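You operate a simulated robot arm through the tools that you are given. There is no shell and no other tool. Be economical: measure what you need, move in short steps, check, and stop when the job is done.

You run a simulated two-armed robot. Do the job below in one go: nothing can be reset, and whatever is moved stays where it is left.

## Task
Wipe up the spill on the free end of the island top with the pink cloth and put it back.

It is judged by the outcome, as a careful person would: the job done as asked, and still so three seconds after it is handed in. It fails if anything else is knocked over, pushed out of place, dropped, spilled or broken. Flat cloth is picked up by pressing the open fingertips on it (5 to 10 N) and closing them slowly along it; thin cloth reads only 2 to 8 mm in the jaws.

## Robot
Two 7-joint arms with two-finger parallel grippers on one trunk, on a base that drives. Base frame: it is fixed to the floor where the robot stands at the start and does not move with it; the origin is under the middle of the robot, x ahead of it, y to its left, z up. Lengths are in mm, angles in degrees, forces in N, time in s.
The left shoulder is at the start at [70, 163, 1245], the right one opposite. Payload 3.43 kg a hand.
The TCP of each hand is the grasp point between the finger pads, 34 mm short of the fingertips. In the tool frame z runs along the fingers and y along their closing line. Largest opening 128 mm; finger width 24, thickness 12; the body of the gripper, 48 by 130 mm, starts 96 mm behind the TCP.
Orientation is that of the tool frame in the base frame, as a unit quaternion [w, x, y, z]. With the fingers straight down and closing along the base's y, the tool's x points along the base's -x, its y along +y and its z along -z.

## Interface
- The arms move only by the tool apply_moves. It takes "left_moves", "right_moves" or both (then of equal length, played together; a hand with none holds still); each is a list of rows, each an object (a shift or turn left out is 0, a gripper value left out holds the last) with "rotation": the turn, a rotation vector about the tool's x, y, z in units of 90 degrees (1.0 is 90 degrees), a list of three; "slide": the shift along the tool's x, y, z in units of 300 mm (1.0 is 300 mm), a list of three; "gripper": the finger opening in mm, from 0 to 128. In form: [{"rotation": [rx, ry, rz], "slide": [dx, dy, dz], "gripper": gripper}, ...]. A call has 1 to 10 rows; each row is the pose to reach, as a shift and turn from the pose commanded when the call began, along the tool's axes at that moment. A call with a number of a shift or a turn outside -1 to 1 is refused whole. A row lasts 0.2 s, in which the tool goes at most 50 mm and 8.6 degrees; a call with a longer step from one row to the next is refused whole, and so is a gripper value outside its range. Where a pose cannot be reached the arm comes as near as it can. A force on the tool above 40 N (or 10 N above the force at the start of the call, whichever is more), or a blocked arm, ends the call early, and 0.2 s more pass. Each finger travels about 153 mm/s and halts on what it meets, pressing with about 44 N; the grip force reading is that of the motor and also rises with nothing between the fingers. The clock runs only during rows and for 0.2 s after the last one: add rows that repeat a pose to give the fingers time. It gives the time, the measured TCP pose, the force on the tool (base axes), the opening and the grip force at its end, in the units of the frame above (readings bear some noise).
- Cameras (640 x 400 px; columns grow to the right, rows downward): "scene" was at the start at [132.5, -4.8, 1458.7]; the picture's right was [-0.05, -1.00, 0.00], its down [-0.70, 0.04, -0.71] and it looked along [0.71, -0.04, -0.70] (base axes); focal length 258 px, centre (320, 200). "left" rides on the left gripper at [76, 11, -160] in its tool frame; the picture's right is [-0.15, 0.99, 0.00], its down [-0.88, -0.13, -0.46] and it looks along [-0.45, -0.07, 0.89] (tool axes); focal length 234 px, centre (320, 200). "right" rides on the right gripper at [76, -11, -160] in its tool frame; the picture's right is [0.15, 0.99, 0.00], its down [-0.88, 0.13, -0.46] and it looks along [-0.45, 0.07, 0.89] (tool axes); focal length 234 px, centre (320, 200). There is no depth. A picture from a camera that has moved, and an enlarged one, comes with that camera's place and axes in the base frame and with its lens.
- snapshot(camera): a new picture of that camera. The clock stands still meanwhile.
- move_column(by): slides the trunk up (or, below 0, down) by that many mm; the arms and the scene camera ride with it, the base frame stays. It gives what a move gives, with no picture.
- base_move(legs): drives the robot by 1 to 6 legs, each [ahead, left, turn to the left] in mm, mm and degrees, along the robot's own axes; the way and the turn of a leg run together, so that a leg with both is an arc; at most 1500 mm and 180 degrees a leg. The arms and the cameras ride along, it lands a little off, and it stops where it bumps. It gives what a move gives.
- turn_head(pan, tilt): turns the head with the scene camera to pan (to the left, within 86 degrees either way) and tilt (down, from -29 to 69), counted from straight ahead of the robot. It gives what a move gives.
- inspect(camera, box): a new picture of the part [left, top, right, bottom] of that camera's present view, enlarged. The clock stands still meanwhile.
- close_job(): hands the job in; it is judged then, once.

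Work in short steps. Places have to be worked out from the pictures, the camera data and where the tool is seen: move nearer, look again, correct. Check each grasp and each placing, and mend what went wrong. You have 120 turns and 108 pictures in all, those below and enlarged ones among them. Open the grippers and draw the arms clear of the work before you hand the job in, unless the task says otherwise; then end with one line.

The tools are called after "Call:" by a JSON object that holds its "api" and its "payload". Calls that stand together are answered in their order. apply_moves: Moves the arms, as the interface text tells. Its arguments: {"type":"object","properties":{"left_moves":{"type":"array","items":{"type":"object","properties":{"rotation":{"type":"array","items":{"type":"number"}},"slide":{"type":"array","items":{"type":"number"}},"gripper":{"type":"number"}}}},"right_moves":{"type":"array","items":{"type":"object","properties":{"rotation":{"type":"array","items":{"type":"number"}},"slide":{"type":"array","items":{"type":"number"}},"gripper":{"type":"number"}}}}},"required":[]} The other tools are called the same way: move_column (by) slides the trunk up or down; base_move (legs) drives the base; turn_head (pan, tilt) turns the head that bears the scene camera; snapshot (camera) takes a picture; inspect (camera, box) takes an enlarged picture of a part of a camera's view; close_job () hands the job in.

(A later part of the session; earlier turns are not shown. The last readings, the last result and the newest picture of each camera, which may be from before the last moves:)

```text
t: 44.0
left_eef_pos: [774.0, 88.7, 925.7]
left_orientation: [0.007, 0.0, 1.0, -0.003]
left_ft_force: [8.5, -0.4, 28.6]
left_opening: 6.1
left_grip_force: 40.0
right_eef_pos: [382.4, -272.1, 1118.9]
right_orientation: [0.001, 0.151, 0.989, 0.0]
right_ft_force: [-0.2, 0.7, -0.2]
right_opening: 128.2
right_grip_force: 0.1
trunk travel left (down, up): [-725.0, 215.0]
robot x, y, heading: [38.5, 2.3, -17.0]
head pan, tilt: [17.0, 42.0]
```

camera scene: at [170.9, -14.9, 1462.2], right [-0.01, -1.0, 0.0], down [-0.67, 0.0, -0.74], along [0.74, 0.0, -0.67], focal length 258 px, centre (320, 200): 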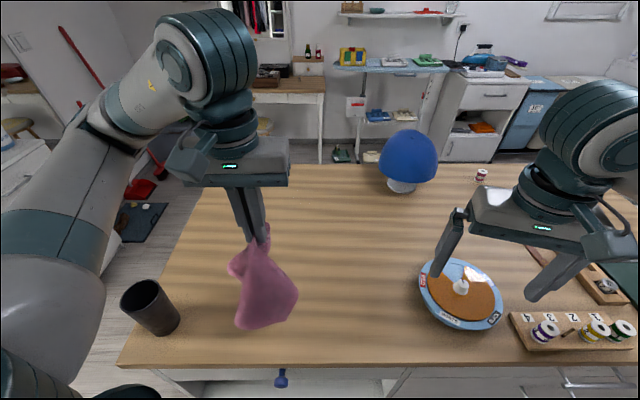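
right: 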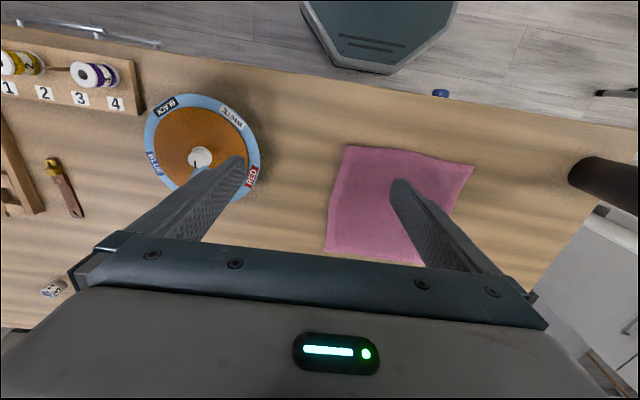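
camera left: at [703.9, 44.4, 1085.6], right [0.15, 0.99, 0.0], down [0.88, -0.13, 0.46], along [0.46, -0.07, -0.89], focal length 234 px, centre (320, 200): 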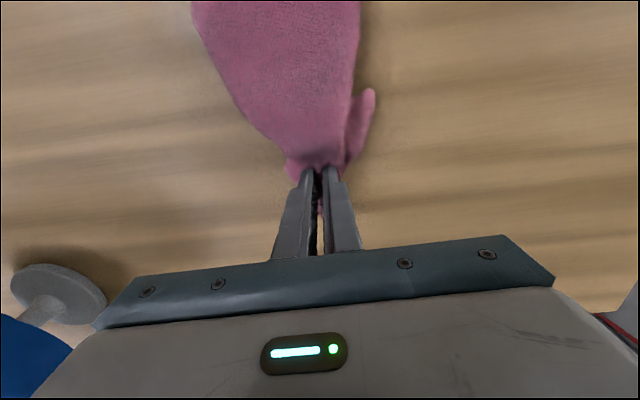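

I add a set of cross strokes along x.

Call:
{"api": "apply_moves", "payload": {"left_moves": [{"slide": [-0.03, -0.05, 0], "gripper": 0}, {"slide": [-0.16, -0.05, 0]}, {"slide": [-0.28, -0.05, 0]}, {"slide": [-0.38, -0.05, 0]}, {"slide": [-0.38, -0.1, 0]}, {"slide": [-0.25, -0.1, 0]}, {"slide": [-0.12, -0.1, 0]}, {"slide": [0, -0.1, 0]}, {"slide": [0, -0.15, 0]}, {"slide": [-0.13, -0.15, 0]}]}}

Call:
{"api": "apply_moves", "payload": {"left_moves": [{"slide": [-0.13, 0, 0], "gripper": 0}, {"slide": [-0.25, 0, 0]}, {"slide": [-0.25, -0.05, 0]}, {"slide": [-0.12, -0.05, 0]}, {"slide": [0, -0.05, 0]}, {"slide": [0.13, -0.05, 0]}, {"slide": [0.13, -0.1, 0]}, {"slide": [0, -0.1, 0]}, {"slide": [-0.13, -0.1, 0]}, {"slide": [-0.25, -0.1, 0]}]}}

Call:
{"api": "apply_moves", "payload": {"left_moves": [{"slide": [0, -0.05, 0], "gripper": 0}, {"slide": [0.13, -0.05, 0]}, {"slide": [0.26, -0.05, 0]}, {"slide": [0.38, -0.05, 0]}, {"slide": [0.38, -0.1, 0]}, {"slide": [0.25, -0.1, 0]}, {"slide": [0.12, -0.1, 0]}, {"slide": [0, -0.1, 0]}]}}

Call:
{"api": "snapshot", "payload": {"camera": "scene"}}

```text
t: 46.2
left_eef_pos: [810.5, 40.9, 924.1]
left_orientation: [0.003, 0.0, 1.0, -0.002]
left_ft_force: [-8.3, -0.2, 28.9]
left_opening: 6.0
left_grip_force: 40.8
right_eef_pos: [382.0, -274.2, 1116.6]
right_orientation: [0.001, 0.151, 0.989, 0.0]
right_ft_force: [0.2, -0.2, 0.1]
right_opening: 127.8
right_grip_force: 0.0
trunk travel left (down, up): [-725.0, 215.0]
robot x, y, heading: [37.5, 4.4, -17.3]
head pan, tilt: [17.0, 42.0]
```

```text
t: 48.4
left_eef_pos: [885.6, 12.1, 924.6]
left_orientation: [0.004, 0.0, 1.0, -0.001]
left_ft_force: [-9.0, -0.1, 25.3]
left_opening: 6.2
left_grip_force: 40.2
right_eef_pos: [381.9, -273.9, 1117.9]
right_orientation: [0.002, 0.151, 0.989, 0.001]
right_ft_force: [0.0, -1.0, -0.2]
right_opening: 127.9
right_grip_force: 0.1
trunk travel left (down, up): [-725.0, 215.0]
robot x, y, heading: [35.7, 3.3, -17.2]
head pan, tilt: [17.0, 42.0]
```

```text
t: 50.2
left_eef_pos: [887.5, -15.4, 925.9]
left_orientation: [0.005, -0.001, 1.0, -0.002]
left_ft_force: [-4.1, 0.3, 17.7]
left_opening: 6.3
left_grip_force: 40.5
right_eef_pos: [382.6, -274.1, 1116.5]
right_orientation: [0.001, 0.149, 0.989, 0.001]
right_ft_force: [0.8, 0.0, 0.2]
right_opening: 128.1
right_grip_force: 0.0
trunk travel left (down, up): [-725.0, 215.0]
robot x, y, heading: [38.0, 0.1, -17.4]
head pan, tilt: [17.0, 42.0]
```

```text
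75 pictures are left
camera scene: at [166.8, -17.5, 1462.6], right [-0.01, -1.0, 0.0], down [-0.67, 0.0, -0.74], along [0.74, 0.0, -0.67], focal length 258 px, centre (320, 200)
```

scene: 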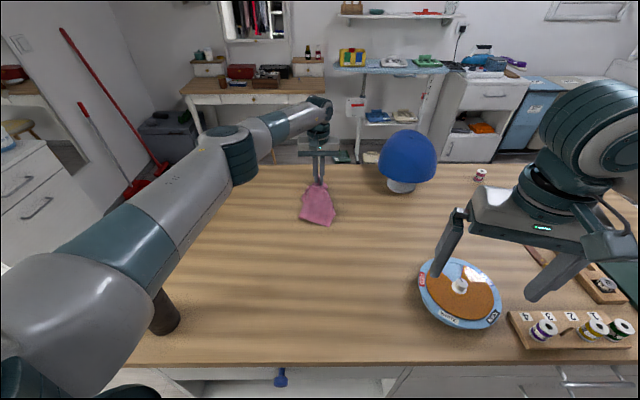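

I lift again and move to the viewing spot.

Call:
{"api": "apply_moves", "payload": {"left_moves": [{"slide": [0.05, 0, -0.08], "gripper": 0}, {"slide": [0.1, 0.03, -0.22]}, {"slide": [0.15, 0.06, -0.36]}, {"slide": [0.2, 0.1, -0.5]}, {"slide": [0.25, 0.14, -0.64]}, {"slide": [0.3, 0.18, -0.77]}, {"slide": [0.42, 0.22, -0.82]}, {"slide": [0.55, 0.26, -0.82]}, {"slide": [0.68, 0.3, -0.82]}, {"slide": [0.81, 0.34, -0.82]}]}}

Call:
{"api": "apply_moves", "payload": {"left_moves": [{"slide": [0.13, 0.0, 0], "gripper": 0}, {"slide": [0.27, 0, 0]}, {"slide": [0.41, 0, 0]}, {"slide": [0.55, 0, 0]}, {"slide": [0.66, 0, 0]}, {"slide": [0.66, 0, 0]}]}}

Call:
{"api": "inspect", "payload": {"camera": "scene", "box": [276, 176, 340, 216]}}

Call:
{"api": "snapshot", "payload": {"camera": "scene"}}

Call:
{"api": "snapshot", "payload": {"camera": "left"}}

```text
t: 52.4
left_eef_pos: [642.3, 88.5, 1168.5]
left_orientation: [0.003, -0.001, 1.0, -0.004]
left_ft_force: [-0.4, 0.3, -0.2]
left_opening: 6.0
left_grip_force: 40.3
right_eef_pos: [384.4, -271.2, 1117.6]
right_orientation: [0.001, 0.15, 0.989, -0.001]
right_ft_force: [0.3, 1.3, 0.4]
right_opening: 128.0
right_grip_force: 0.2
trunk travel left (down, up): [-725.0, 215.0]
robot x, y, heading: [34.8, 2.6, -17.2]
head pan, tilt: [17.0, 42.0]
```

```text
t: 53.8
left_eef_pos: [448.8, 88.5, 1165.1]
left_orientation: [0.003, -0.001, 1.0, -0.002]
left_ft_force: [0.1, -0.4, 0.0]
left_opening: 6.0
left_grip_force: 40.2
right_eef_pos: [385.8, -272.0, 1116.8]
right_orientation: [0.0, 0.15, 0.989, 0.0]
right_ft_force: [-0.3, -0.4, -0.8]
right_opening: 128.0
right_grip_force: 0.1
trunk travel left (down, up): [-725.0, 215.0]
robot x, y, heading: [38.4, 0.6, -17.2]
head pan, tilt: [17.0, 42.0]
```

```text
10.00 times, centred on (308, 196) of scene
camera zoom: at [170.9, -15.1, 1462.2], right [-0.01, -1.0, 0.0], down [-0.67, 0.0, -0.74], along [0.74, 0.0, -0.67], focal length 2576 px, centre (440, 240)
```

zoom: 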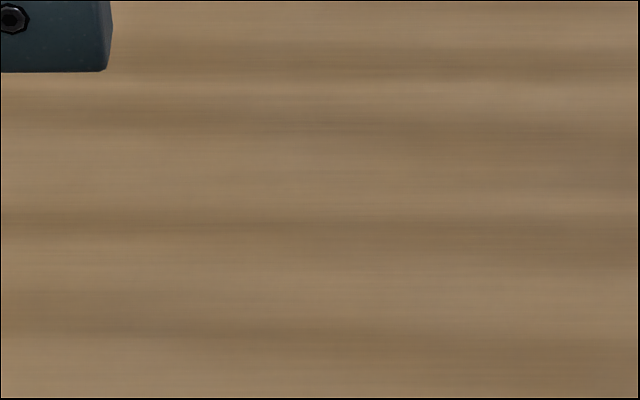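

```text
73 pictures are left
camera scene: at [170.9, -15.1, 1462.2], right [-0.01, -1.0, 0.0], down [-0.67, 0.0, -0.74], along [0.74, 0.0, -0.67], focal length 258 px, centre (320, 200)
```

scene: 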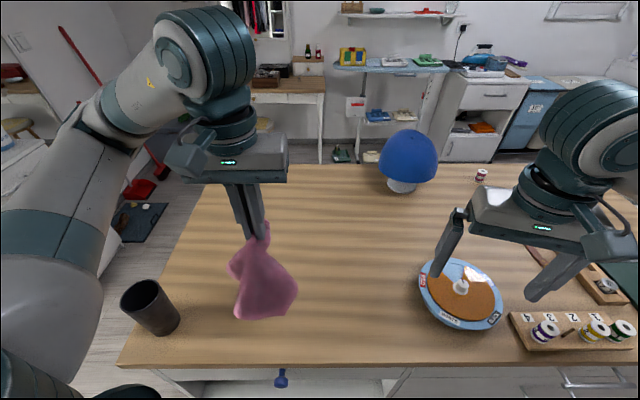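

```text
72 pictures are left
camera left: at [370.8, 101.7, 1322.8], right [0.14, 0.99, -0.01], down [0.88, -0.13, 0.46], along [0.46, -0.07, -0.89], focal length 234 px, centre (320, 200)
```

left: 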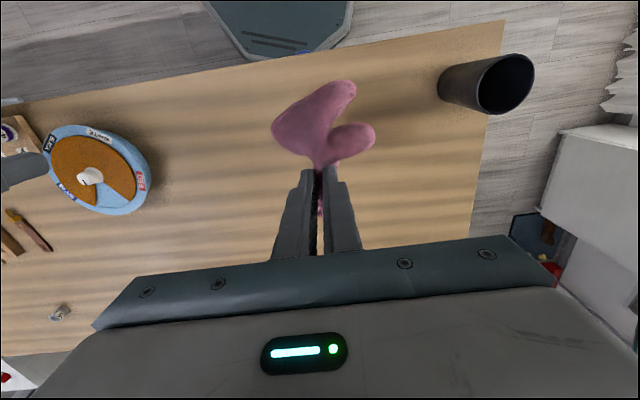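

The spot is clean. Now I put the cloth back: over its near edge first, then lower while moving ahead so it lays out over x 423–652.

Call:
{"api": "apply_moves", "payload": {"left_moves": [{"slide": [0.03, -0.14, 0], "gripper": 0}, {"slide": [0.07, -0.278, 0]}, {"slide": [0.07, -0.278, 0.1]}, {"slide": [0.07, -0.278, 0.18]}, {"slide": [0.07, -0.278, 0.18]}]}}

Call:
{"api": "snapshot", "payload": {"camera": "scene"}}

```text
t: 55.0
left_eef_pos: [425.1, 1.9, 1111.0]
left_orientation: [0.003, 0.0, 1.0, -0.003]
left_ft_force: [-0.2, -0.8, -0.1]
left_opening: 5.8
left_grip_force: 40.3
right_eef_pos: [383.7, -272.6, 1116.6]
right_orientation: [0.0, 0.15, 0.989, -0.001]
right_ft_force: [-0.6, -0.1, 0.4]
right_opening: 128.0
right_grip_force: 0.0
trunk travel left (down, up): [-725.0, 215.0]
robot x, y, heading: [37.3, 2.6, -17.2]
head pan, tilt: [17.0, 42.0]
```

```text
71 pictures are left
camera scene: at [169.9, -15.9, 1462.3], right [-0.01, -1.0, 0.0], down [-0.67, 0.0, -0.74], along [0.74, 0.0, -0.67], focal length 258 px, centre (320, 200)
```

scene: 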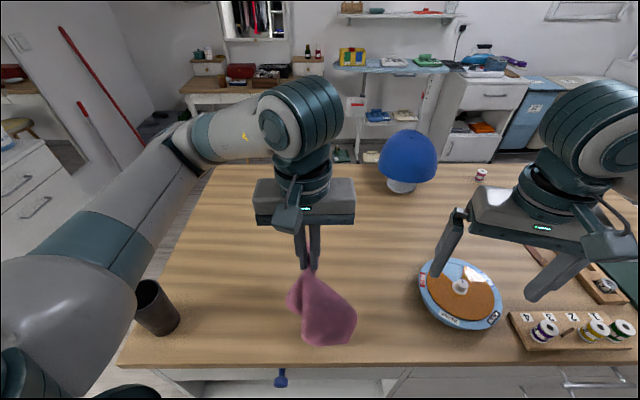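

I lay it down along a diagonal to x≈625.

Call:
{"api": "apply_moves", "payload": {"left_moves": [{"slide": [-0.1, 0.01, 0.06], "gripper": 0}, {"slide": [-0.2, 0.01, 0.13]}, {"slide": [-0.3, 0.01, 0.21]}, {"slide": [-0.4, 0.01, 0.3]}, {"slide": [-0.49, 0.01, 0.4]}, {"slide": [-0.57, 0.01, 0.51]}, {"slide": [-0.63, 0.01, 0.59]}, {"slide": [-0.66, 0.01, 0.62]}, {"slide": [-0.66, 0.01, 0.62]}]}}

Call:
{"api": "snapshot", "payload": {"camera": "scene"}}

Call:
{"api": "snapshot", "payload": {"camera": "left"}}

```text
t: 57.0
left_eef_pos: [627.4, 4.9, 929.1]
left_orientation: [0.004, -0.001, 1.0, -0.003]
left_ft_force: [-1.5, 0.4, 0.8]
left_opening: 6.2
left_grip_force: 39.9
right_eef_pos: [384.7, -270.5, 1117.5]
right_orientation: [0.0, 0.15, 0.989, 0.0]
right_ft_force: [-0.4, -0.3, 0.3]
right_opening: 128.1
right_grip_force: 0.1
trunk travel left (down, up): [-725.0, 215.0]
robot x, y, heading: [36.3, 3.2, -17.3]
head pan, tilt: [17.0, 42.0]
```

```text
70 pictures are left
camera scene: at [170.2, -15.4, 1462.3], right [-0.01, -1.0, 0.0], down [-0.67, 0.0, -0.74], along [0.74, 0.0, -0.67], focal length 258 px, centre (320, 200)
```

scene: 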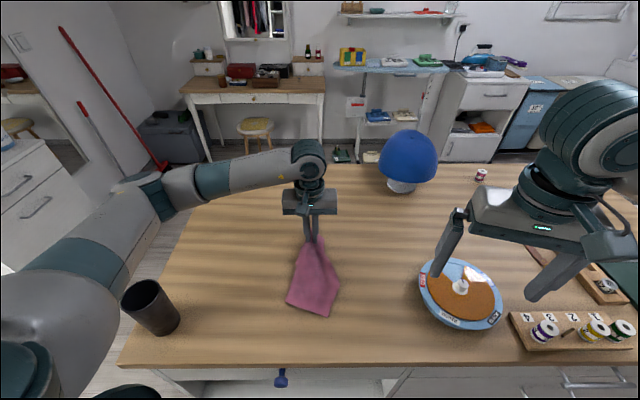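

```text
69 pictures are left
camera left: at [549.1, 17.9, 1086.0], right [0.14, 0.99, 0.0], down [0.88, -0.13, 0.46], along [0.46, -0.07, -0.89], focal length 234 px, centre (320, 200)
```

left: 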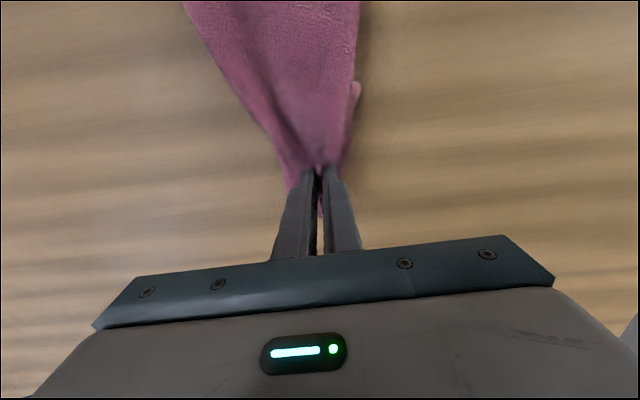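

The cloth is back over its place, though folded in at the sides. I release it and lift clear to judge the lie.

Call:
{"api": "apply_moves", "payload": {"left_moves": [{"slide": [0, 0, 0.01], "gripper": 0}, {"slide": [0, 0, 0.01], "gripper": 12}, {"slide": [0, 0, 0.01], "gripper": 30}, {"slide": [0, 0, -0.03], "gripper": 40}, {"slide": [0, 0, -0.16]}, {"slide": [-0.0, 0, -0.32]}, {"slide": [0, 0, -0.48]}, {"slide": [0, 0.1, -0.6]}, {"slide": [0, 0.2, -0.7]}, {"slide": [0, 0.3, -0.75]}]}}

Call:
{"api": "inspect", "payload": {"camera": "scene", "box": [220, 220, 420, 345]}}

Call:
{"api": "snapshot", "payload": {"camera": "left"}}

```text
t: 59.2
left_eef_pos: [624.7, 99.3, 1149.8]
left_orientation: [0.003, 0.0, 1.0, -0.004]
left_ft_force: [-0.4, 0.0, -0.3]
left_opening: 40.1
left_grip_force: 0.0
right_eef_pos: [384.0, -271.6, 1118.1]
right_orientation: [0.001, 0.15, 0.989, 0.0]
right_ft_force: [-0.8, 0.8, 0.1]
right_opening: 128.0
right_grip_force: 0.1
trunk travel left (down, up): [-725.0, 215.0]
robot x, y, heading: [37.8, 4.4, -17.5]
head pan, tilt: [17.0, 42.0]
```

```text
3.20 times, centred on (320, 282) of scene
camera zoom: at [169.6, -14.2, 1462.4], right [-0.01, -1.0, 0.0], down [-0.67, 0.0, -0.74], along [0.74, -0.01, -0.67], focal length 824 px, centre (320, -64)
```

zoom: 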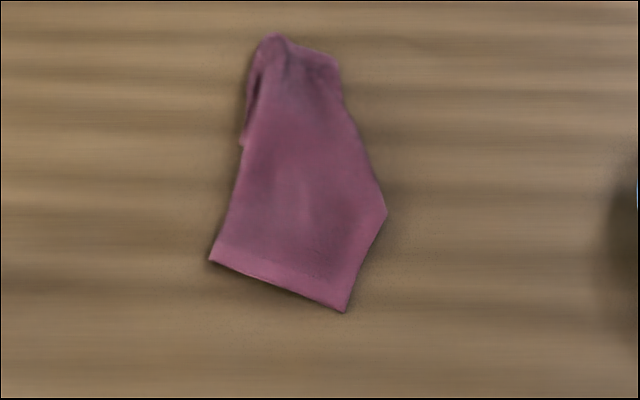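

```text
67 pictures are left
camera left: at [547.1, 110.3, 1308.3], right [0.15, 0.99, -0.01], down [0.88, -0.13, 0.46], along [0.46, -0.07, -0.89], focal length 234 px, centre (320, 200)
```

left: 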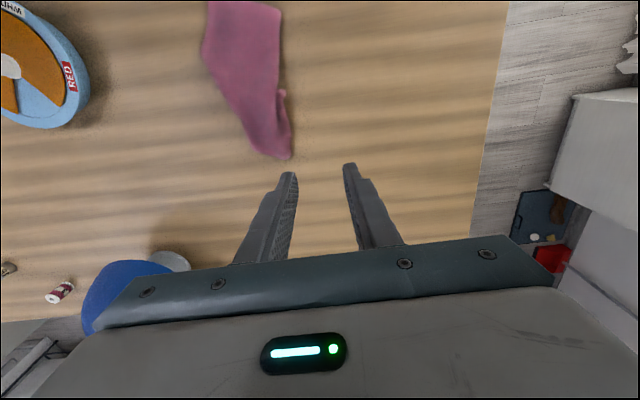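

Now I see the left half is folded under along a line near y≈55, and the right near corner is on top at (420, −33). I'll open it like a book by pinching the right edge near (462, −25), lifting and carrying it to the left. First I go above that point.

Call:
{"api": "apply_moves", "payload": {"left_moves": [{"slide": [0.11, -0.083, 0], "gripper": 30}, {"slide": [0.22, -0.166, 0]}, {"slide": [0.33, -0.249, 0]}, {"slide": [0.44, -0.332, 0]}, {"slide": [0.543, -0.413, 0.05]}, {"slide": [0.543, -0.413, 0.2]}, {"slide": [0.543, -0.413, 0.35]}, {"slide": [0.543, -0.413, 0.5]}, {"slide": [0.543, -0.413, 0.65]}, {"slide": [0.543, -0.413, 0.69]}]}}

Call:
{"api": "snapshot", "payload": {"camera": "left"}}

Call:
{"api": "inspect", "payload": {"camera": "scene", "box": [220, 220, 420, 345]}}

```text
t: 61.4
left_eef_pos: [463.7, -27.9, 943.4]
left_orientation: [0.003, -0.001, 1.0, -0.003]
left_ft_force: [-0.2, 0.2, 0.5]
left_opening: 29.9
left_grip_force: 0.0
right_eef_pos: [384.3, -271.6, 1118.1]
right_orientation: [0.0, 0.15, 0.989, 0.0]
right_ft_force: [-0.2, 0.6, -0.2]
right_opening: 127.7
right_grip_force: 0.1
trunk travel left (down, up): [-725.0, 215.0]
robot x, y, heading: [39.7, -3.6, -17.2]
head pan, tilt: [17.0, 42.0]
```

```text
66 pictures are left
camera left: at [385.2, -16.5, 1101.9], right [0.15, 0.99, -0.01], down [0.88, -0.13, 0.46], along [0.46, -0.07, -0.89], focal length 234 px, centre (320, 200)
```

left: 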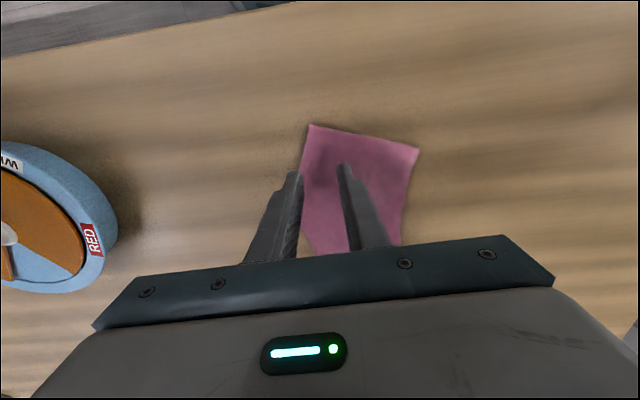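

```text
3.20 times, centred on (320, 282) of scene
camera zoom: at [170.2, -15.9, 1462.3], right [-0.01, -1.0, 0.0], down [-0.67, 0.0, -0.74], along [0.74, 0.0, -0.67], focal length 824 px, centre (320, -64)
```

zoom: 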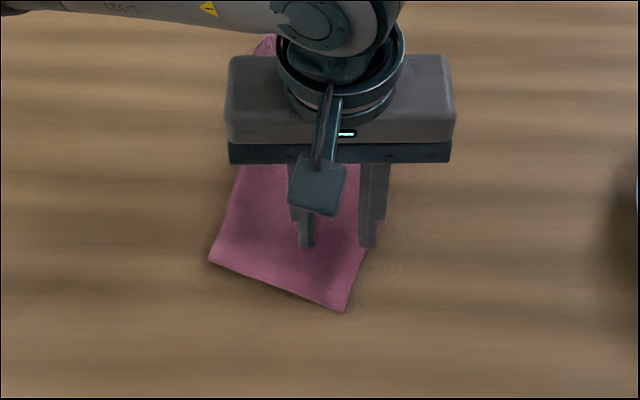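

The right finger would land right on the edge, so I shift 8 mm left and press down.

Call:
{"api": "apply_moves", "payload": {"left_moves": [{"slide": [0, 0.027, 0.05], "gripper": 30}, {"slide": [0, 0.027, 0.07]}, {"slide": [0, 0.027, 0.077]}]}}

```text
t: 62.2
left_eef_pos: [463.5, -19.8, 921.8]
left_orientation: [0.004, -0.001, 1.0, -0.003]
left_ft_force: [0.9, 0.8, 6.8]
left_opening: 30.2
left_grip_force: 0.6
right_eef_pos: [385.2, -271.9, 1116.0]
right_orientation: [0.0, 0.151, 0.989, 0.001]
right_ft_force: [-0.2, -0.4, -0.9]
right_opening: 128.2
right_grip_force: 0.0
trunk travel left (down, up): [-725.0, 215.0]
robot x, y, heading: [34.8, 0.8, -17.2]
head pan, tilt: [17.0, 42.0]
```

The press is 7 N, so I close slowly.

Call:
{"api": "apply_moves", "payload": {"left_moves": [{"gripper": 26}, {"gripper": 22}, {"gripper": 18}, {"gripper": 14}, {"gripper": 10}, {"gripper": 6}, {"gripper": 3}, {"gripper": 0}, {"gripper": 0}]}}

Call:
{"api": "snapshot", "payload": {"camera": "left"}}

```text
t: 64.2
left_eef_pos: [462.4, -20.0, 921.9]
left_orientation: [0.003, -0.001, 1.0, -0.003]
left_ft_force: [-0.7, 2.4, 7.9]
left_opening: 2.4
left_grip_force: 37.2
right_eef_pos: [384.1, -272.5, 1117.0]
right_orientation: [0.0, 0.151, 0.989, -0.001]
right_ft_force: [0.1, 0.1, 0.1]
right_opening: 128.2
right_grip_force: 0.0
trunk travel left (down, up): [-725.0, 215.0]
robot x, y, heading: [31.4, 0.4, -17.6]
head pan, tilt: [17.0, 42.0]
```

```text
64 pictures are left
camera left: at [385.5, -8.1, 1079.8], right [0.15, 0.99, 0.0], down [0.88, -0.13, 0.46], along [0.46, -0.07, -0.89], focal length 234 px, centre (320, 200)
```

left: 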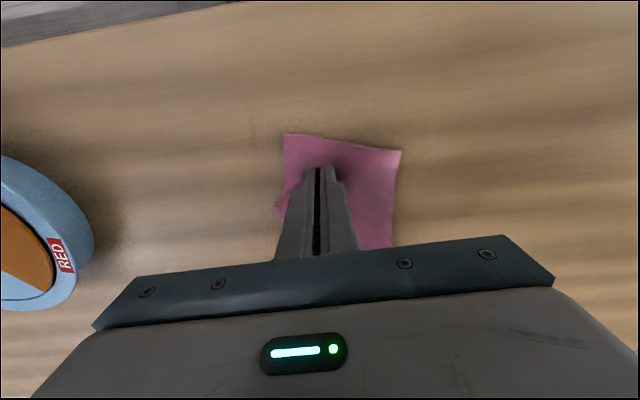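

The opening reads 2.4 mm, perhaps a single ply. I lift 60 mm and check.

Call:
{"api": "apply_moves", "payload": {"left_moves": [{"slide": [0, 0, -0.06], "gripper": 0}, {"slide": [0, 0, -0.13]}, {"slide": [0, 0, -0.2]}, {"slide": [0, 0, -0.2]}]}}

Call:
{"api": "inspect", "payload": {"camera": "scene", "box": [220, 220, 420, 345]}}

Call:
{"api": "snapshot", "payload": {"camera": "left"}}

```text
t: 65.2
left_eef_pos: [460.9, -20.5, 982.4]
left_orientation: [0.003, -0.001, 1.0, -0.004]
left_ft_force: [-0.5, -0.2, 0.0]
left_opening: 2.2
left_grip_force: 36.9
right_eef_pos: [384.6, -273.5, 1117.3]
right_orientation: [0.0, 0.15, 0.989, 0.001]
right_ft_force: [-0.2, 0.2, 0.1]
right_opening: 128.0
right_grip_force: 0.2
trunk travel left (down, up): [-725.0, 215.0]
robot x, y, heading: [32.3, 5.2, -17.4]
head pan, tilt: [17.0, 42.0]
```

```text
3.20 times, centred on (320, 282) of scene
camera zoom: at [170.5, -15.4, 1462.3], right [-0.01, -1.0, 0.0], down [-0.67, 0.0, -0.74], along [0.74, 0.0, -0.67], focal length 824 px, centre (320, -64)
```

zoom: 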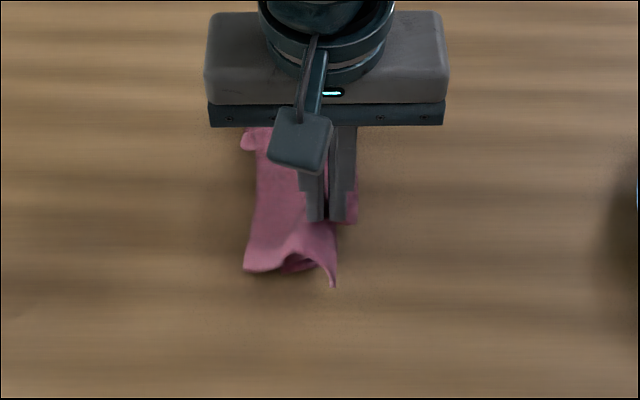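

```text
62 pictures are left
camera left: at [384.5, -8.5, 1140.1], right [0.15, 0.99, 0.0], down [0.88, -0.13, 0.46], along [0.46, -0.07, -0.89], focal length 234 px, centre (320, 200)
```

left: 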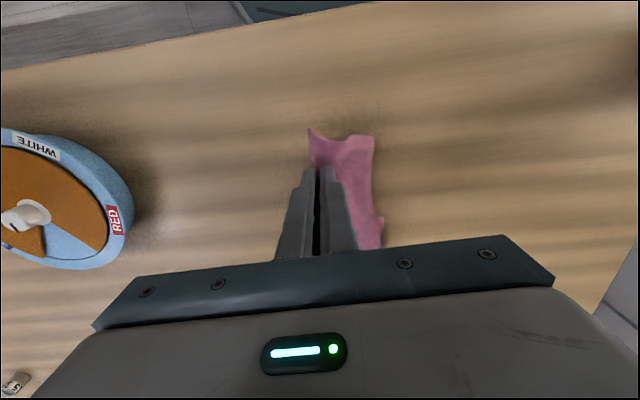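

A single ply is held. I swing it over to the left in an arc around the fold line.

Call:
{"api": "apply_moves", "payload": {"left_moves": [{"slide": [0, 0.1, -0.06], "gripper": 0}, {"slide": [0, 0.22, -0.07]}, {"slide": [0, 0.33, -0.04]}, {"slide": [0, 0.43, 0.03]}, {"slide": [0, 0.49, 0.11]}, {"slide": [0, 0.527, 0.175]}, {"slide": [0, 0.54, 0.18]}]}}

Call:
{"api": "inspect", "payload": {"camera": "scene", "box": [220, 220, 420, 345]}}

Call:
{"api": "snapshot", "payload": {"camera": "left"}}

```text
t: 66.8
left_eef_pos: [470.7, 139.2, 923.5]
left_orientation: [0.002, -0.001, 1.0, -0.003]
left_ft_force: [-0.3, 0.4, 1.2]
left_opening: 2.3
left_grip_force: 37.3
left hand out of reach, approached as far as the arm can: row 4, 5, 6, 7
right_eef_pos: [384.6, -272.2, 1116.2]
right_orientation: [0.0, 0.151, 0.989, 0.0]
right_ft_force: [0.1, -0.3, 0.8]
right_opening: 128.2
right_grip_force: 0.0
trunk travel left (down, up): [-725.0, 215.0]
robot x, y, heading: [39.3, -3.1, -17.1]
head pan, tilt: [17.0, 42.0]
```

```text
3.20 times, centred on (320, 282) of scene
camera zoom: at [170.1, -15.8, 1462.4], right [-0.01, -1.0, 0.0], down [-0.67, 0.0, -0.74], along [0.74, 0.0, -0.67], focal length 824 px, centre (320, -64)
```

zoom: 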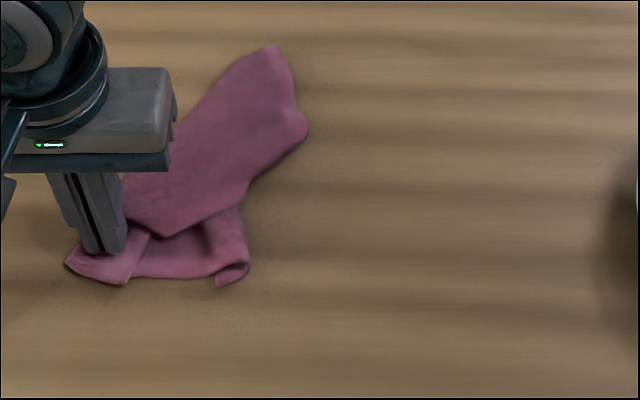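

```text
60 pictures are left
camera left: at [392.9, 151.0, 1081.4], right [0.15, 0.99, 0.0], down [0.88, -0.13, 0.46], along [0.45, -0.07, -0.89], focal length 234 px, centre (320, 200)
```

left: 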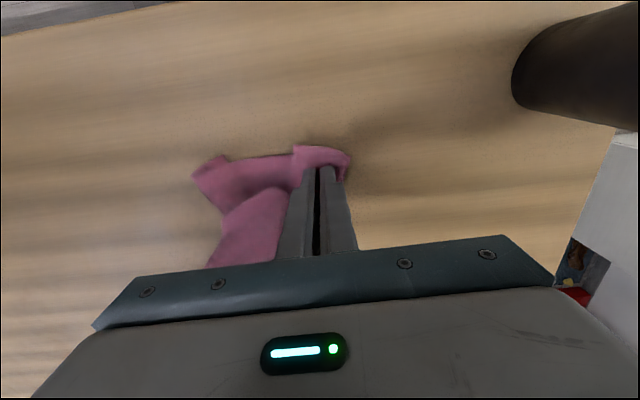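

The near edge is mostly opened out, but the far part is rolled up. I'll hang it between both hands to spread it properly, so I release, rise, and reposition the base square and about 100 mm back to give both arms room.

Call:
{"api": "apply_moves", "payload": {"left_moves": [{"gripper": 10}, {"gripper": 25}, {"gripper": 40}, {"slide": [0, 0, -0.14]}, {"slide": [0, 0, -0.28]}, {"slide": [0, -0.05, -0.42]}, {"slide": [0, -0.1, -0.56]}, {"slide": [0, -0.15, -0.7]}, {"slide": [0, -0.15, -0.8]}]}}

Call:
{"api": "base_move", "payload": {"legs": [[-60, 0, 0], [0, 0, 17], [-40, -20, 0]]}}

Call:
{"api": "turn_head", "payload": {"pan": 0, "tilt": 45}}

Call:
{"api": "snapshot", "payload": {"camera": "scene"}}

```text
t: 68.8
left_eef_pos: [467.5, 98.8, 1163.9]
left_orientation: [0.002, 0.0, 1.0, -0.003]
left_ft_force: [-0.4, 0.6, 0.6]
left_opening: 39.7
left_grip_force: 0.0
left hand out of reach, approached as far as the arm can: row 4, 5, 6
right_eef_pos: [383.9, -272.4, 1116.2]
right_orientation: [-0.001, 0.15, 0.989, 0.0]
right_ft_force: [-0.2, 0.3, 0.0]
right_opening: 127.8
right_grip_force: 0.0
trunk travel left (down, up): [-725.0, 215.0]
robot x, y, heading: [41.1, -0.3, -17.5]
head pan, tilt: [17.0, 42.0]
```

```text
t: 71.2
left_eef_pos: [329.0, 217.2, 1163.1]
left_orientation: [0.001, -0.147, 0.989, -0.002]
left_ft_force: [0.1, -0.5, -0.8]
left_opening: 39.9
left_grip_force: 0.1
right_eef_pos: [356.5, -161.7, 1116.2]
right_orientation: [-0.002, 0.004, 1.0, -0.001]
right_ft_force: [-0.1, -0.1, 0.2]
right_opening: 128.0
right_grip_force: 0.0
trunk travel left (down, up): [-725.0, 215.0]
robot x, y, heading: [-56.9, -3.5, -0.3]
head pan, tilt: [17.0, 42.0]
```

```text
t: 72.0
left_eef_pos: [326.3, 215.3, 1164.6]
left_orientation: [0.003, -0.146, 0.989, -0.002]
left_ft_force: [-0.4, -0.9, 0.2]
left_opening: 39.9
left_grip_force: 0.1
right_eef_pos: [352.4, -163.1, 1116.4]
right_orientation: [0.0, 0.005, 1.0, 0.0]
right_ft_force: [0.3, 0.3, 1.1]
right_opening: 128.0
right_grip_force: 0.0
trunk travel left (down, up): [-725.0, 215.0]
robot x, y, heading: [-58.8, -2.3, -0.3]
head pan, tilt: [0.0, 45.0]
```

```text
59 pictures are left
camera scene: at [74.0, -3.7, 1458.1], right [-0.01, -1.0, 0.0], down [-0.71, 0.01, -0.71], along [0.71, -0.01, -0.71], focal length 258 px, centre (320, 200)
```

scene: 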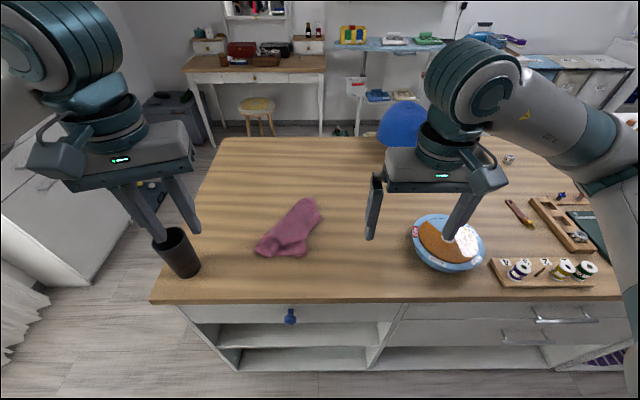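

I enlarge the cloth to find its corners.

Call:
{"api": "inspect", "payload": {"camera": "scene", "box": [230, 180, 350, 270]}}

```text
4.44 times, centred on (290, 225) of scene
camera zoom: at [74.0, -3.7, 1458.1], right [-0.01, -1.0, 0.0], down [-0.71, 0.01, -0.71], along [0.71, -0.01, -0.71], focal length 1145 px, centre (453, 89)
```

zoom: 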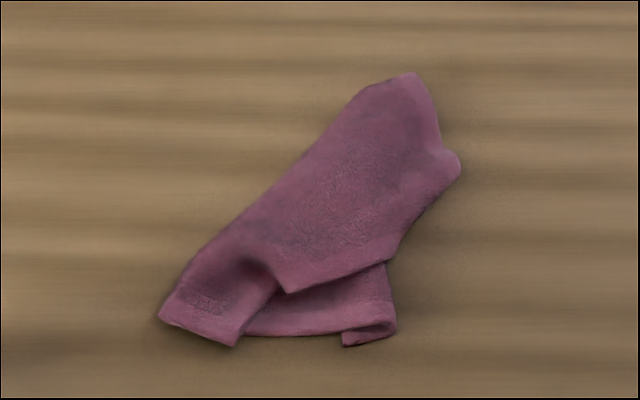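

The cloth's left end (A) is at about (460, 155) and the right near corner (B) at about (453, 42). I pinch A with the left hand first, bringing it above, squared up.

Call:
{"api": "apply_moves", "payload": {"left_moves": [{"slide": [-0.094, -0.09, 0.0], "rotation": [0, 0, 0.047], "gripper": 40}, {"slide": [-0.188, -0.18, 0.0], "rotation": [0, 0, 0.094]}, {"slide": [-0.282, -0.27, 0.0], "rotation": [0, 0, 0.14]}, {"slide": [-0.376, -0.357, 0.02], "rotation": [0, 0, 0.187]}, {"slide": [-0.376, -0.357, 0.18], "rotation": [0, 0, 0.187]}, {"slide": [-0.376, -0.357, 0.34], "rotation": [0, 0, 0.187]}, {"slide": [-0.376, -0.357, 0.5], "rotation": [0, 0, 0.187]}, {"slide": [-0.376, -0.357, 0.66], "rotation": [0, 0, 0.187]}, {"slide": [-0.376, -0.357, 0.74], "rotation": [0, 0, 0.187]}]}}

Call:
{"api": "snapshot", "payload": {"camera": "left"}}

Call:
{"api": "inspect", "payload": {"camera": "scene", "box": [230, 180, 350, 270]}}

```text
t: 74.0
left_eef_pos: [466.9, 143.6, 942.8]
left_orientation: [0.005, 0.0, 1.0, -0.002]
left_ft_force: [0.0, -0.1, 0.5]
left_opening: 39.9
left_grip_force: 0.0
right_eef_pos: [353.9, -161.9, 1117.1]
right_orientation: [0.0, 0.004, 1.0, -0.001]
right_ft_force: [0.4, 0.1, -0.4]
right_opening: 128.0
right_grip_force: 0.1
trunk travel left (down, up): [-725.0, 215.0]
robot x, y, heading: [-60.3, -3.9, -0.5]
head pan, tilt: [0.0, 45.0]
```

```text
57 pictures are left
camera left: at [389.7, 155.8, 1100.8], right [0.15, 0.99, 0.0], down [0.88, -0.13, 0.46], along [0.46, -0.07, -0.89], focal length 234 px, centre (320, 200)
```

left: 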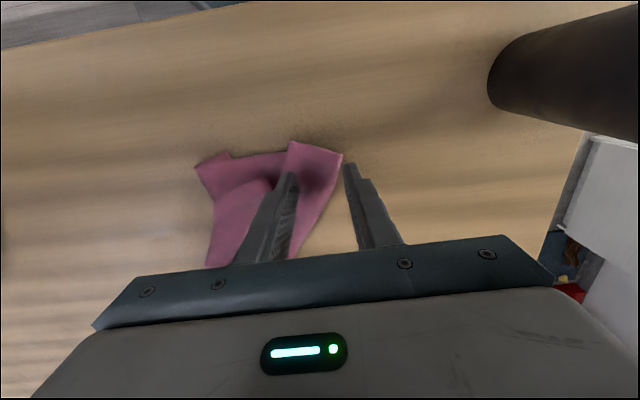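

```text
4.44 times, centred on (290, 225) of scene
camera zoom: at [75.2, -3.5, 1458.0], right [-0.01, -1.0, 0.0], down [-0.71, 0.01, -0.71], along [0.71, -0.01, -0.71], focal length 1145 px, centre (453, 89)
```

zoom: 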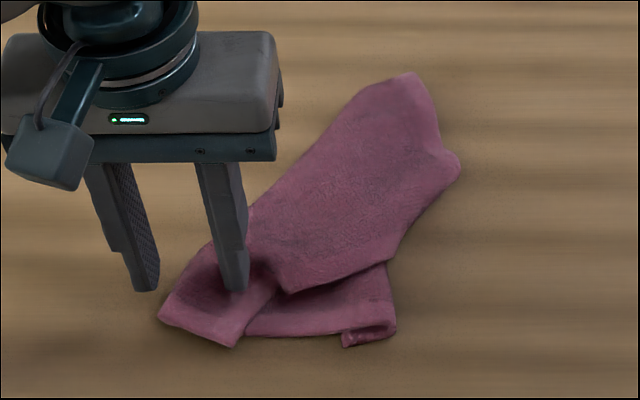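

The A end spans y≈112–165, with its lip at x≈455. I set the opening to 30 mm, shift 7 mm right and press.

Call:
{"api": "apply_moves", "payload": {"left_moves": [{"slide": [-0.01, -0.023, 0.03], "gripper": 30}, {"slide": [-0.01, -0.023, 0.06]}, {"slide": [-0.01, -0.023, 0.07]}, {"slide": [-0.01, -0.023, 0.077]}]}}

```text
t: 75.0
left_eef_pos: [471.3, 138.9, 921.2]
left_orientation: [0.004, 0.0, 1.0, -0.003]
left_ft_force: [0.3, 0.2, 5.5]
left_opening: 29.9
left_grip_force: 0.1
right_eef_pos: [353.6, -162.8, 1116.5]
right_orientation: [0.001, 0.004, 1.0, 0.0]
right_ft_force: [-0.4, 0.1, -0.3]
right_opening: 128.0
right_grip_force: 0.1
trunk travel left (down, up): [-725.0, 215.0]
robot x, y, heading: [-54.2, 0.3, -0.8]
head pan, tilt: [0.0, 45.0]
```

The press is 5.5 N. I close slowly, then lift 40 mm and pull left 60 mm.

Call:
{"api": "apply_moves", "payload": {"left_moves": [{"gripper": 26}, {"gripper": 22}, {"gripper": 18}, {"gripper": 14}, {"gripper": 10}, {"gripper": 6}, {"gripper": 3}, {"gripper": 0}, {"gripper": 0}]}}

Call:
{"api": "apply_moves", "payload": {"left_moves": [{"slide": [0, 0, -0.07], "gripper": 0}, {"slide": [0, 0.06, -0.13]}, {"slide": [0, 0.13, -0.13]}, {"slide": [0, 0.2, -0.13]}, {"slide": [0, 0.2, -0.13]}]}}

Call:
{"api": "inspect", "payload": {"camera": "scene", "box": [210, 170, 350, 275]}}

Call:
{"api": "snapshot", "payload": {"camera": "left"}}

```text
t: 77.0
left_eef_pos: [469.5, 138.2, 920.6]
left_orientation: [0.004, 0.0, 1.0, -0.002]
left_ft_force: [0.7, -1.0, 7.6]
left_opening: 6.8
left_grip_force: 40.3
right_eef_pos: [352.3, -161.6, 1117.2]
right_orientation: [-0.001, 0.004, 1.0, 0.0]
right_ft_force: [0.5, -0.6, 0.7]
right_opening: 128.1
right_grip_force: 0.1
trunk travel left (down, up): [-725.0, 215.0]
robot x, y, heading: [-58.7, -2.1, -0.6]
head pan, tilt: [0.0, 45.0]
```

```text
t: 78.2
left_eef_pos: [471.2, 199.4, 958.0]
left_orientation: [0.003, 0.0, 1.0, -0.002]
left_ft_force: [0.0, 0.8, -0.5]
left_opening: 6.1
left_grip_force: 40.7
right_eef_pos: [354.5, -163.3, 1117.1]
right_orientation: [0.001, 0.004, 1.0, 0.0]
right_ft_force: [-0.7, 0.1, -0.7]
right_opening: 128.1
right_grip_force: 0.0
trunk travel left (down, up): [-725.0, 215.0]
robot x, y, heading: [-56.5, 0.1, -0.7]
head pan, tilt: [0.0, 45.0]
```

```text
3.81 times, centred on (280, 222) of scene
camera zoom: at [75.2, -3.8, 1457.9], right [-0.01, -1.0, 0.0], down [-0.71, 0.01, -0.71], along [0.71, -0.01, -0.71], focal length 981 px, centre (472, 114)
```

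zoom: 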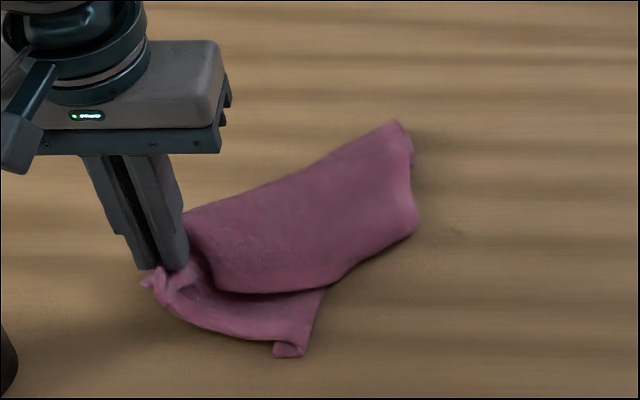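

```text
54 pictures are left
camera left: at [394.0, 210.3, 1116.1], right [0.15, 0.99, 0.0], down [0.88, -0.13, 0.46], along [0.46, -0.07, -0.89], focal length 234 px, centre (320, 200)
```

left: 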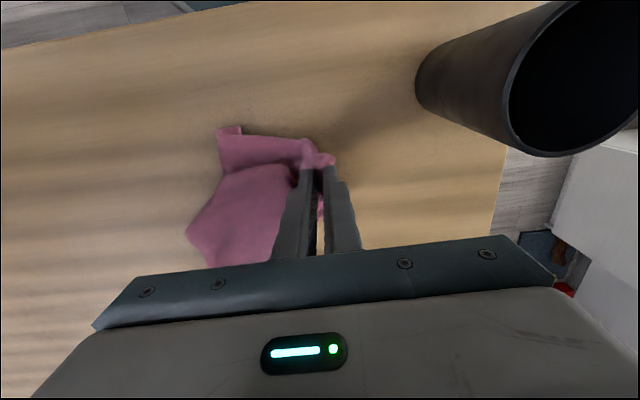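

B is at about (432, 118), too close beside the left gripper for the right one. I shift the held end 75 mm ahead, so the grippers clear each other in x.

Call:
{"api": "apply_moves", "payload": {"left_moves": [{"slide": [-0.13, 0, 0], "gripper": 0}, {"slide": [-0.25, 0, 0]}, {"slide": [-0.25, 0, 0]}]}}

Call:
{"api": "inspect", "payload": {"camera": "scene", "box": [210, 170, 350, 275]}}

```text
t: 79.0
left_eef_pos: [544.8, 197.9, 961.6]
left_orientation: [0.005, 0.0, 1.0, -0.001]
left_ft_force: [-0.1, 0.3, 0.1]
left_opening: 6.2
left_grip_force: 40.8
right_eef_pos: [352.6, -161.7, 1117.2]
right_orientation: [0.0, 0.005, 1.0, 0.001]
right_ft_force: [0.5, 1.2, -0.5]
right_opening: 128.2
right_grip_force: 0.0
trunk travel left (down, up): [-725.0, 215.0]
robot x, y, heading: [-55.9, -2.7, -0.7]
head pan, tilt: [0.0, 45.0]
```

```text
3.81 times, centred on (280, 222) of scene
camera zoom: at [74.2, -2.7, 1458.1], right [-0.01, -1.0, 0.0], down [-0.71, 0.01, -0.71], along [0.71, -0.01, -0.71], focal length 981 px, centre (472, 114)
```

zoom: 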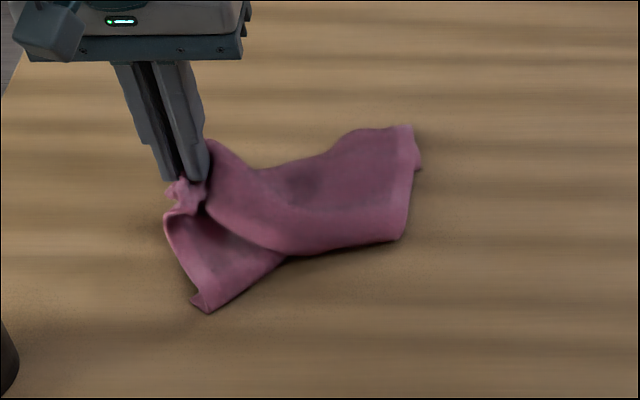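

Now the near edge runs clearly from the left hand's grip to B at about (465, 180). I move the grip another 65 mm ahead, to draw out that edge and make room for the right hand.

Call:
{"api": "apply_moves", "payload": {"left_moves": [{"slide": [-0.11, 0, 0], "gripper": 0}, {"slide": [-0.22, 0, 0]}, {"slide": [-0.22, 0, 0]}]}}

Call:
{"api": "inspect", "payload": {"camera": "scene", "box": [210, 160, 350, 265]}}

```text
t: 79.8
left_eef_pos: [610.9, 197.3, 961.6]
left_orientation: [0.004, 0.0, 1.0, -0.002]
left_ft_force: [-0.6, 0.1, 0.2]
left_opening: 6.7
left_grip_force: 40.7
right_eef_pos: [353.4, -161.2, 1117.1]
right_orientation: [0.0, 0.004, 1.0, 0.0]
right_ft_force: [-0.2, 0.1, 0.7]
right_opening: 128.2
right_grip_force: 0.0
trunk travel left (down, up): [-725.0, 215.0]
robot x, y, heading: [-55.6, -4.6, -0.4]
head pan, tilt: [0.0, 45.0]
```

```text
3.81 times, centred on (280, 212) of scene
camera zoom: at [74.5, -2.8, 1458.0], right [-0.01, -1.0, 0.0], down [-0.71, 0.01, -0.71], along [0.71, -0.01, -0.71], focal length 981 px, centre (472, 152)
```

zoom: 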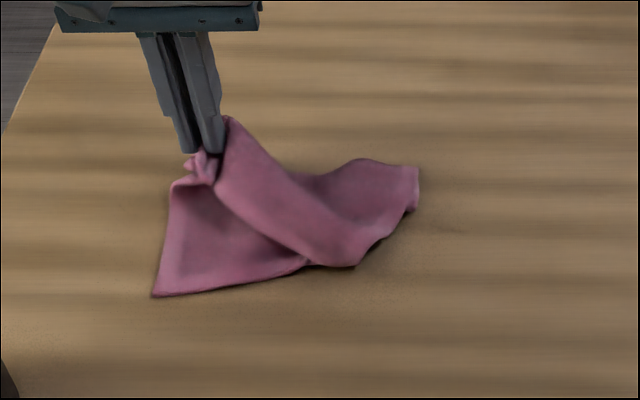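

Dragging is unfolding it nicely. I drag another 70 mm ahead and look.

Call:
{"api": "apply_moves", "payload": {"left_moves": [{"slide": [-0.12, 0, 0], "gripper": 0}, {"slide": [-0.24, 0, 0]}, {"slide": [-0.24, 0, 0]}]}}

Call:
{"api": "inspect", "payload": {"camera": "scene", "box": [210, 150, 350, 255]}}

Call:
{"api": "snapshot", "payload": {"camera": "left"}}

```text
t: 80.6
left_eef_pos: [683.4, 197.1, 959.8]
left_orientation: [0.003, 0.001, 1.0, -0.002]
left_ft_force: [0.3, 0.3, -0.4]
left_opening: 6.2
left_grip_force: 40.9
right_eef_pos: [352.4, -161.5, 1116.2]
right_orientation: [0.0, 0.005, 1.0, 0.0]
right_ft_force: [-1.3, 0.3, 0.3]
right_opening: 127.8
right_grip_force: 0.1
trunk travel left (down, up): [-725.0, 215.0]
robot x, y, heading: [-53.7, 0.1, -0.4]
head pan, tilt: [0.0, 45.0]
```

```text
3.81 times, centred on (280, 202) of scene
camera zoom: at [74.4, -2.5, 1458.1], right [-0.01, -1.0, 0.0], down [-0.71, 0.01, -0.71], along [0.71, -0.01, -0.71], focal length 981 px, centre (472, 190)
```

zoom: 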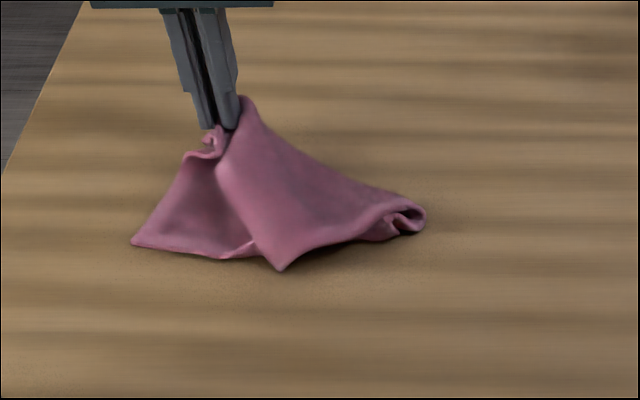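

```text
50 pictures are left
camera left: at [605.3, 209.4, 1119.2], right [0.15, 0.99, 0.0], down [0.88, -0.13, 0.46], along [0.46, -0.07, -0.89], focal length 234 px, centre (320, 200)
```

left: 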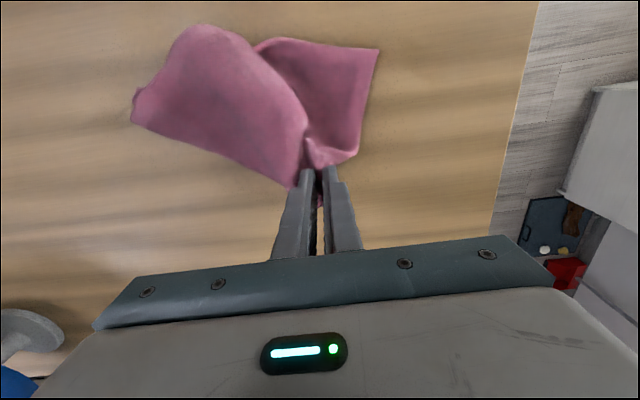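

The left-camera view shows it clearly: the grip is at one corner, B is spread on one side, and the other adjacent corner (FR) is near (612, 40) with a pleat between. I lower the left grip to the table as an anchor and bring the right hand above FR to pull the pleat open.

Call:
{"api": "apply_moves", "payload": {"left_moves": [{"slide": [0, 0, 0.04], "gripper": 0}, {"slide": [0, 0, 0.08]}, {"slide": [0, 0, 0.115]}, {"slide": [0, 0, 0.115]}, {"slide": [0, 0, 0.115]}, {"slide": [0, 0, 0.115]}, {"slide": [0, 0, 0.115]}, {"slide": [0, 0, 0.115]}], "right_moves": [{"slide": [-0.109, 0.0925, 0], "gripper": 30}, {"slide": [-0.218, 0.185, 0]}, {"slide": [-0.327, 0.277, 0]}, {"slide": [-0.436, 0.37, 0]}, {"slide": [-0.545, 0.462, 0]}, {"slide": [-0.655, 0.555, 0]}, {"slide": [-0.764, 0.647, 0]}, {"slide": [-0.873, 0.74, 0]}]}}

Call:
{"api": "snapshot", "payload": {"camera": "right"}}

Call:
{"api": "snapshot", "payload": {"camera": "left"}}

```text
t: 82.4
left_eef_pos: [682.2, 198.6, 925.4]
left_orientation: [0.005, 0.001, 1.0, -0.003]
left_ft_force: [0.5, -2.9, 11.7]
left_opening: 6.4
left_grip_force: 40.5
right_eef_pos: [617.5, 60.8, 1115.8]
right_orientation: [0.002, 0.005, 1.0, -0.001]
right_ft_force: [0.7, 0.8, 0.2]
right_opening: 29.7
right_grip_force: 0.0
trunk travel left (down, up): [-725.0, 215.0]
robot x, y, heading: [-57.2, -2.1, -0.4]
head pan, tilt: [0.0, 45.0]
```

```text
49 pictures are left
camera right: at [540.9, 50.4, 1276.5], right [-0.14, 0.99, 0.0], down [0.88, 0.12, 0.46], along [0.45, 0.06, -0.89], focal length 234 px, centre (320, 200)
```

right: 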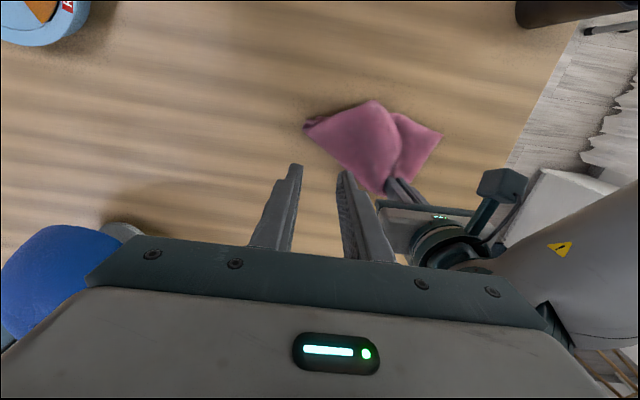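

```text
48 pictures are left
camera left: at [605.2, 210.4, 1083.7], right [0.15, 0.99, 0.0], down [0.88, -0.13, 0.46], along [0.46, -0.07, -0.89], focal length 234 px, centre (320, 200)
```

left: 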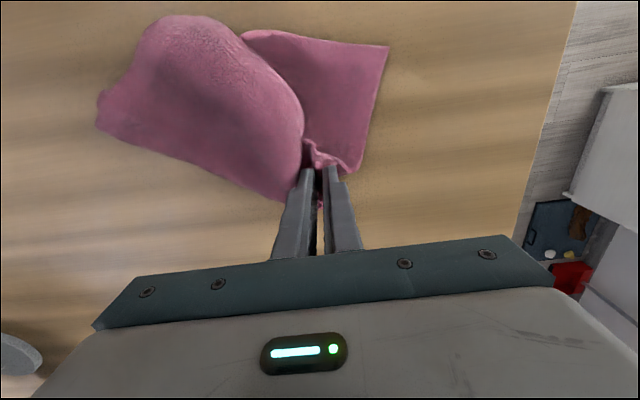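

I place the right hand at about (607, 68), just inside the FR tip, and descend.

Call:
{"api": "apply_moves", "payload": {"right_moves": [{"slide": [0.035, 0.024, 0.1], "gripper": 26}, {"slide": [0.035, 0.024, 0.25]}, {"slide": [0.035, 0.024, 0.4]}, {"slide": [0.035, 0.024, 0.52]}, {"slide": [0.035, 0.024, 0.59]}, {"slide": [0.035, 0.024, 0.62]}]}}

Call:
{"api": "snapshot", "payload": {"camera": "right"}}

```text
t: 83.8
left_eef_pos: [682.1, 197.9, 926.6]
left_orientation: [0.005, 0.0, 1.0, -0.002]
left_ft_force: [-1.9, -1.6, 8.4]
left_opening: 6.3
left_grip_force: 40.5
right_eef_pos: [606.1, 64.3, 931.9]
right_orientation: [0.0, 0.004, 1.0, 0.001]
right_ft_force: [1.1, 0.6, 1.3]
right_opening: 26.1
right_grip_force: 0.0
trunk travel left (down, up): [-725.0, 215.0]
robot x, y, heading: [-54.3, -0.7, -0.4]
head pan, tilt: [0.0, 45.0]
```

```text
47 pictures are left
camera right: at [529.4, 54.5, 1091.5], right [-0.14, 0.99, 0.0], down [0.88, 0.12, 0.46], along [0.45, 0.06, -0.89], focal length 234 px, centre (320, 200)
```

right: 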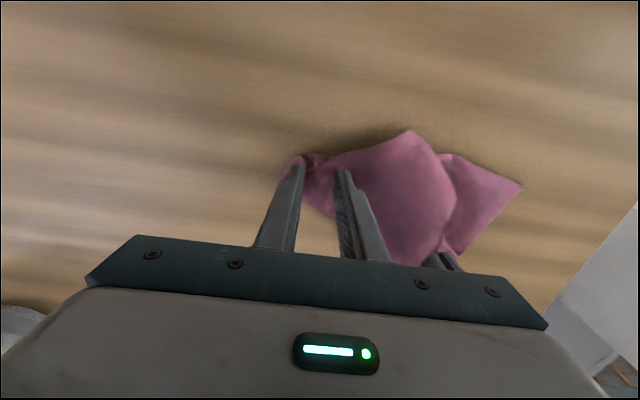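

The fingers straddle the FR tip. I press down and close slowly.

Call:
{"api": "apply_moves", "payload": {"right_moves": [{"slide": [0, 0.01, 0.015], "gripper": 26}, {"slide": [0, 0.01, 0.03]}, {"slide": [0, 0.01, 0.03], "gripper": 22}, {"slide": [0, 0.01, 0.03], "gripper": 18}, {"slide": [0, 0.01, 0.03], "gripper": 14}, {"slide": [0, 0.01, 0.03], "gripper": 10}, {"slide": [0, 0.01, 0.03], "gripper": 6}, {"slide": [0, 0.01, 0.03], "gripper": 3}, {"slide": [0, 0.01, 0.03], "gripper": 0}, {"slide": [0, 0.01, 0.03], "gripper": 0}]}}

Call:
{"api": "snapshot", "payload": {"camera": "right"}}

```text
t: 86.0
left_eef_pos: [680.9, 198.4, 925.8]
left_orientation: [0.004, 0.0, 1.0, -0.003]
left_ft_force: [-0.7, -1.2, 7.5]
left_opening: 6.4
left_grip_force: 40.8
right_eef_pos: [604.9, 68.0, 923.5]
right_orientation: [0.001, 0.005, 1.0, 0.0]
right_ft_force: [1.1, 3.3, 10.8]
right_opening: 2.2
right_grip_force: 37.0
trunk travel left (down, up): [-725.0, 215.0]
robot x, y, heading: [-58.7, -2.9, -0.5]
head pan, tilt: [0.0, 45.0]
```

```text
46 pictures are left
camera right: at [528.5, 58.2, 1083.2], right [-0.14, 0.99, 0.0], down [0.88, 0.12, 0.46], along [0.45, 0.06, -0.89], focal length 234 px, centre (320, 200)
```

right: 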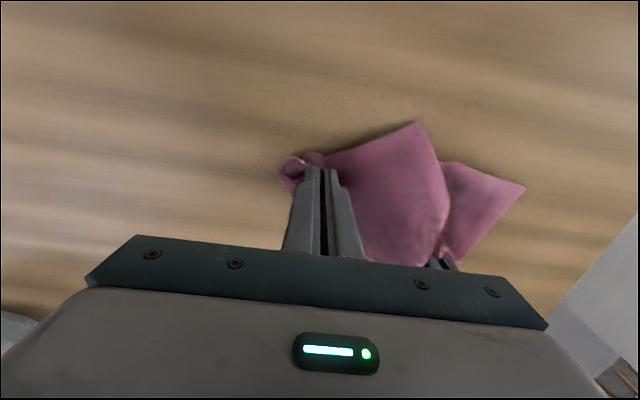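

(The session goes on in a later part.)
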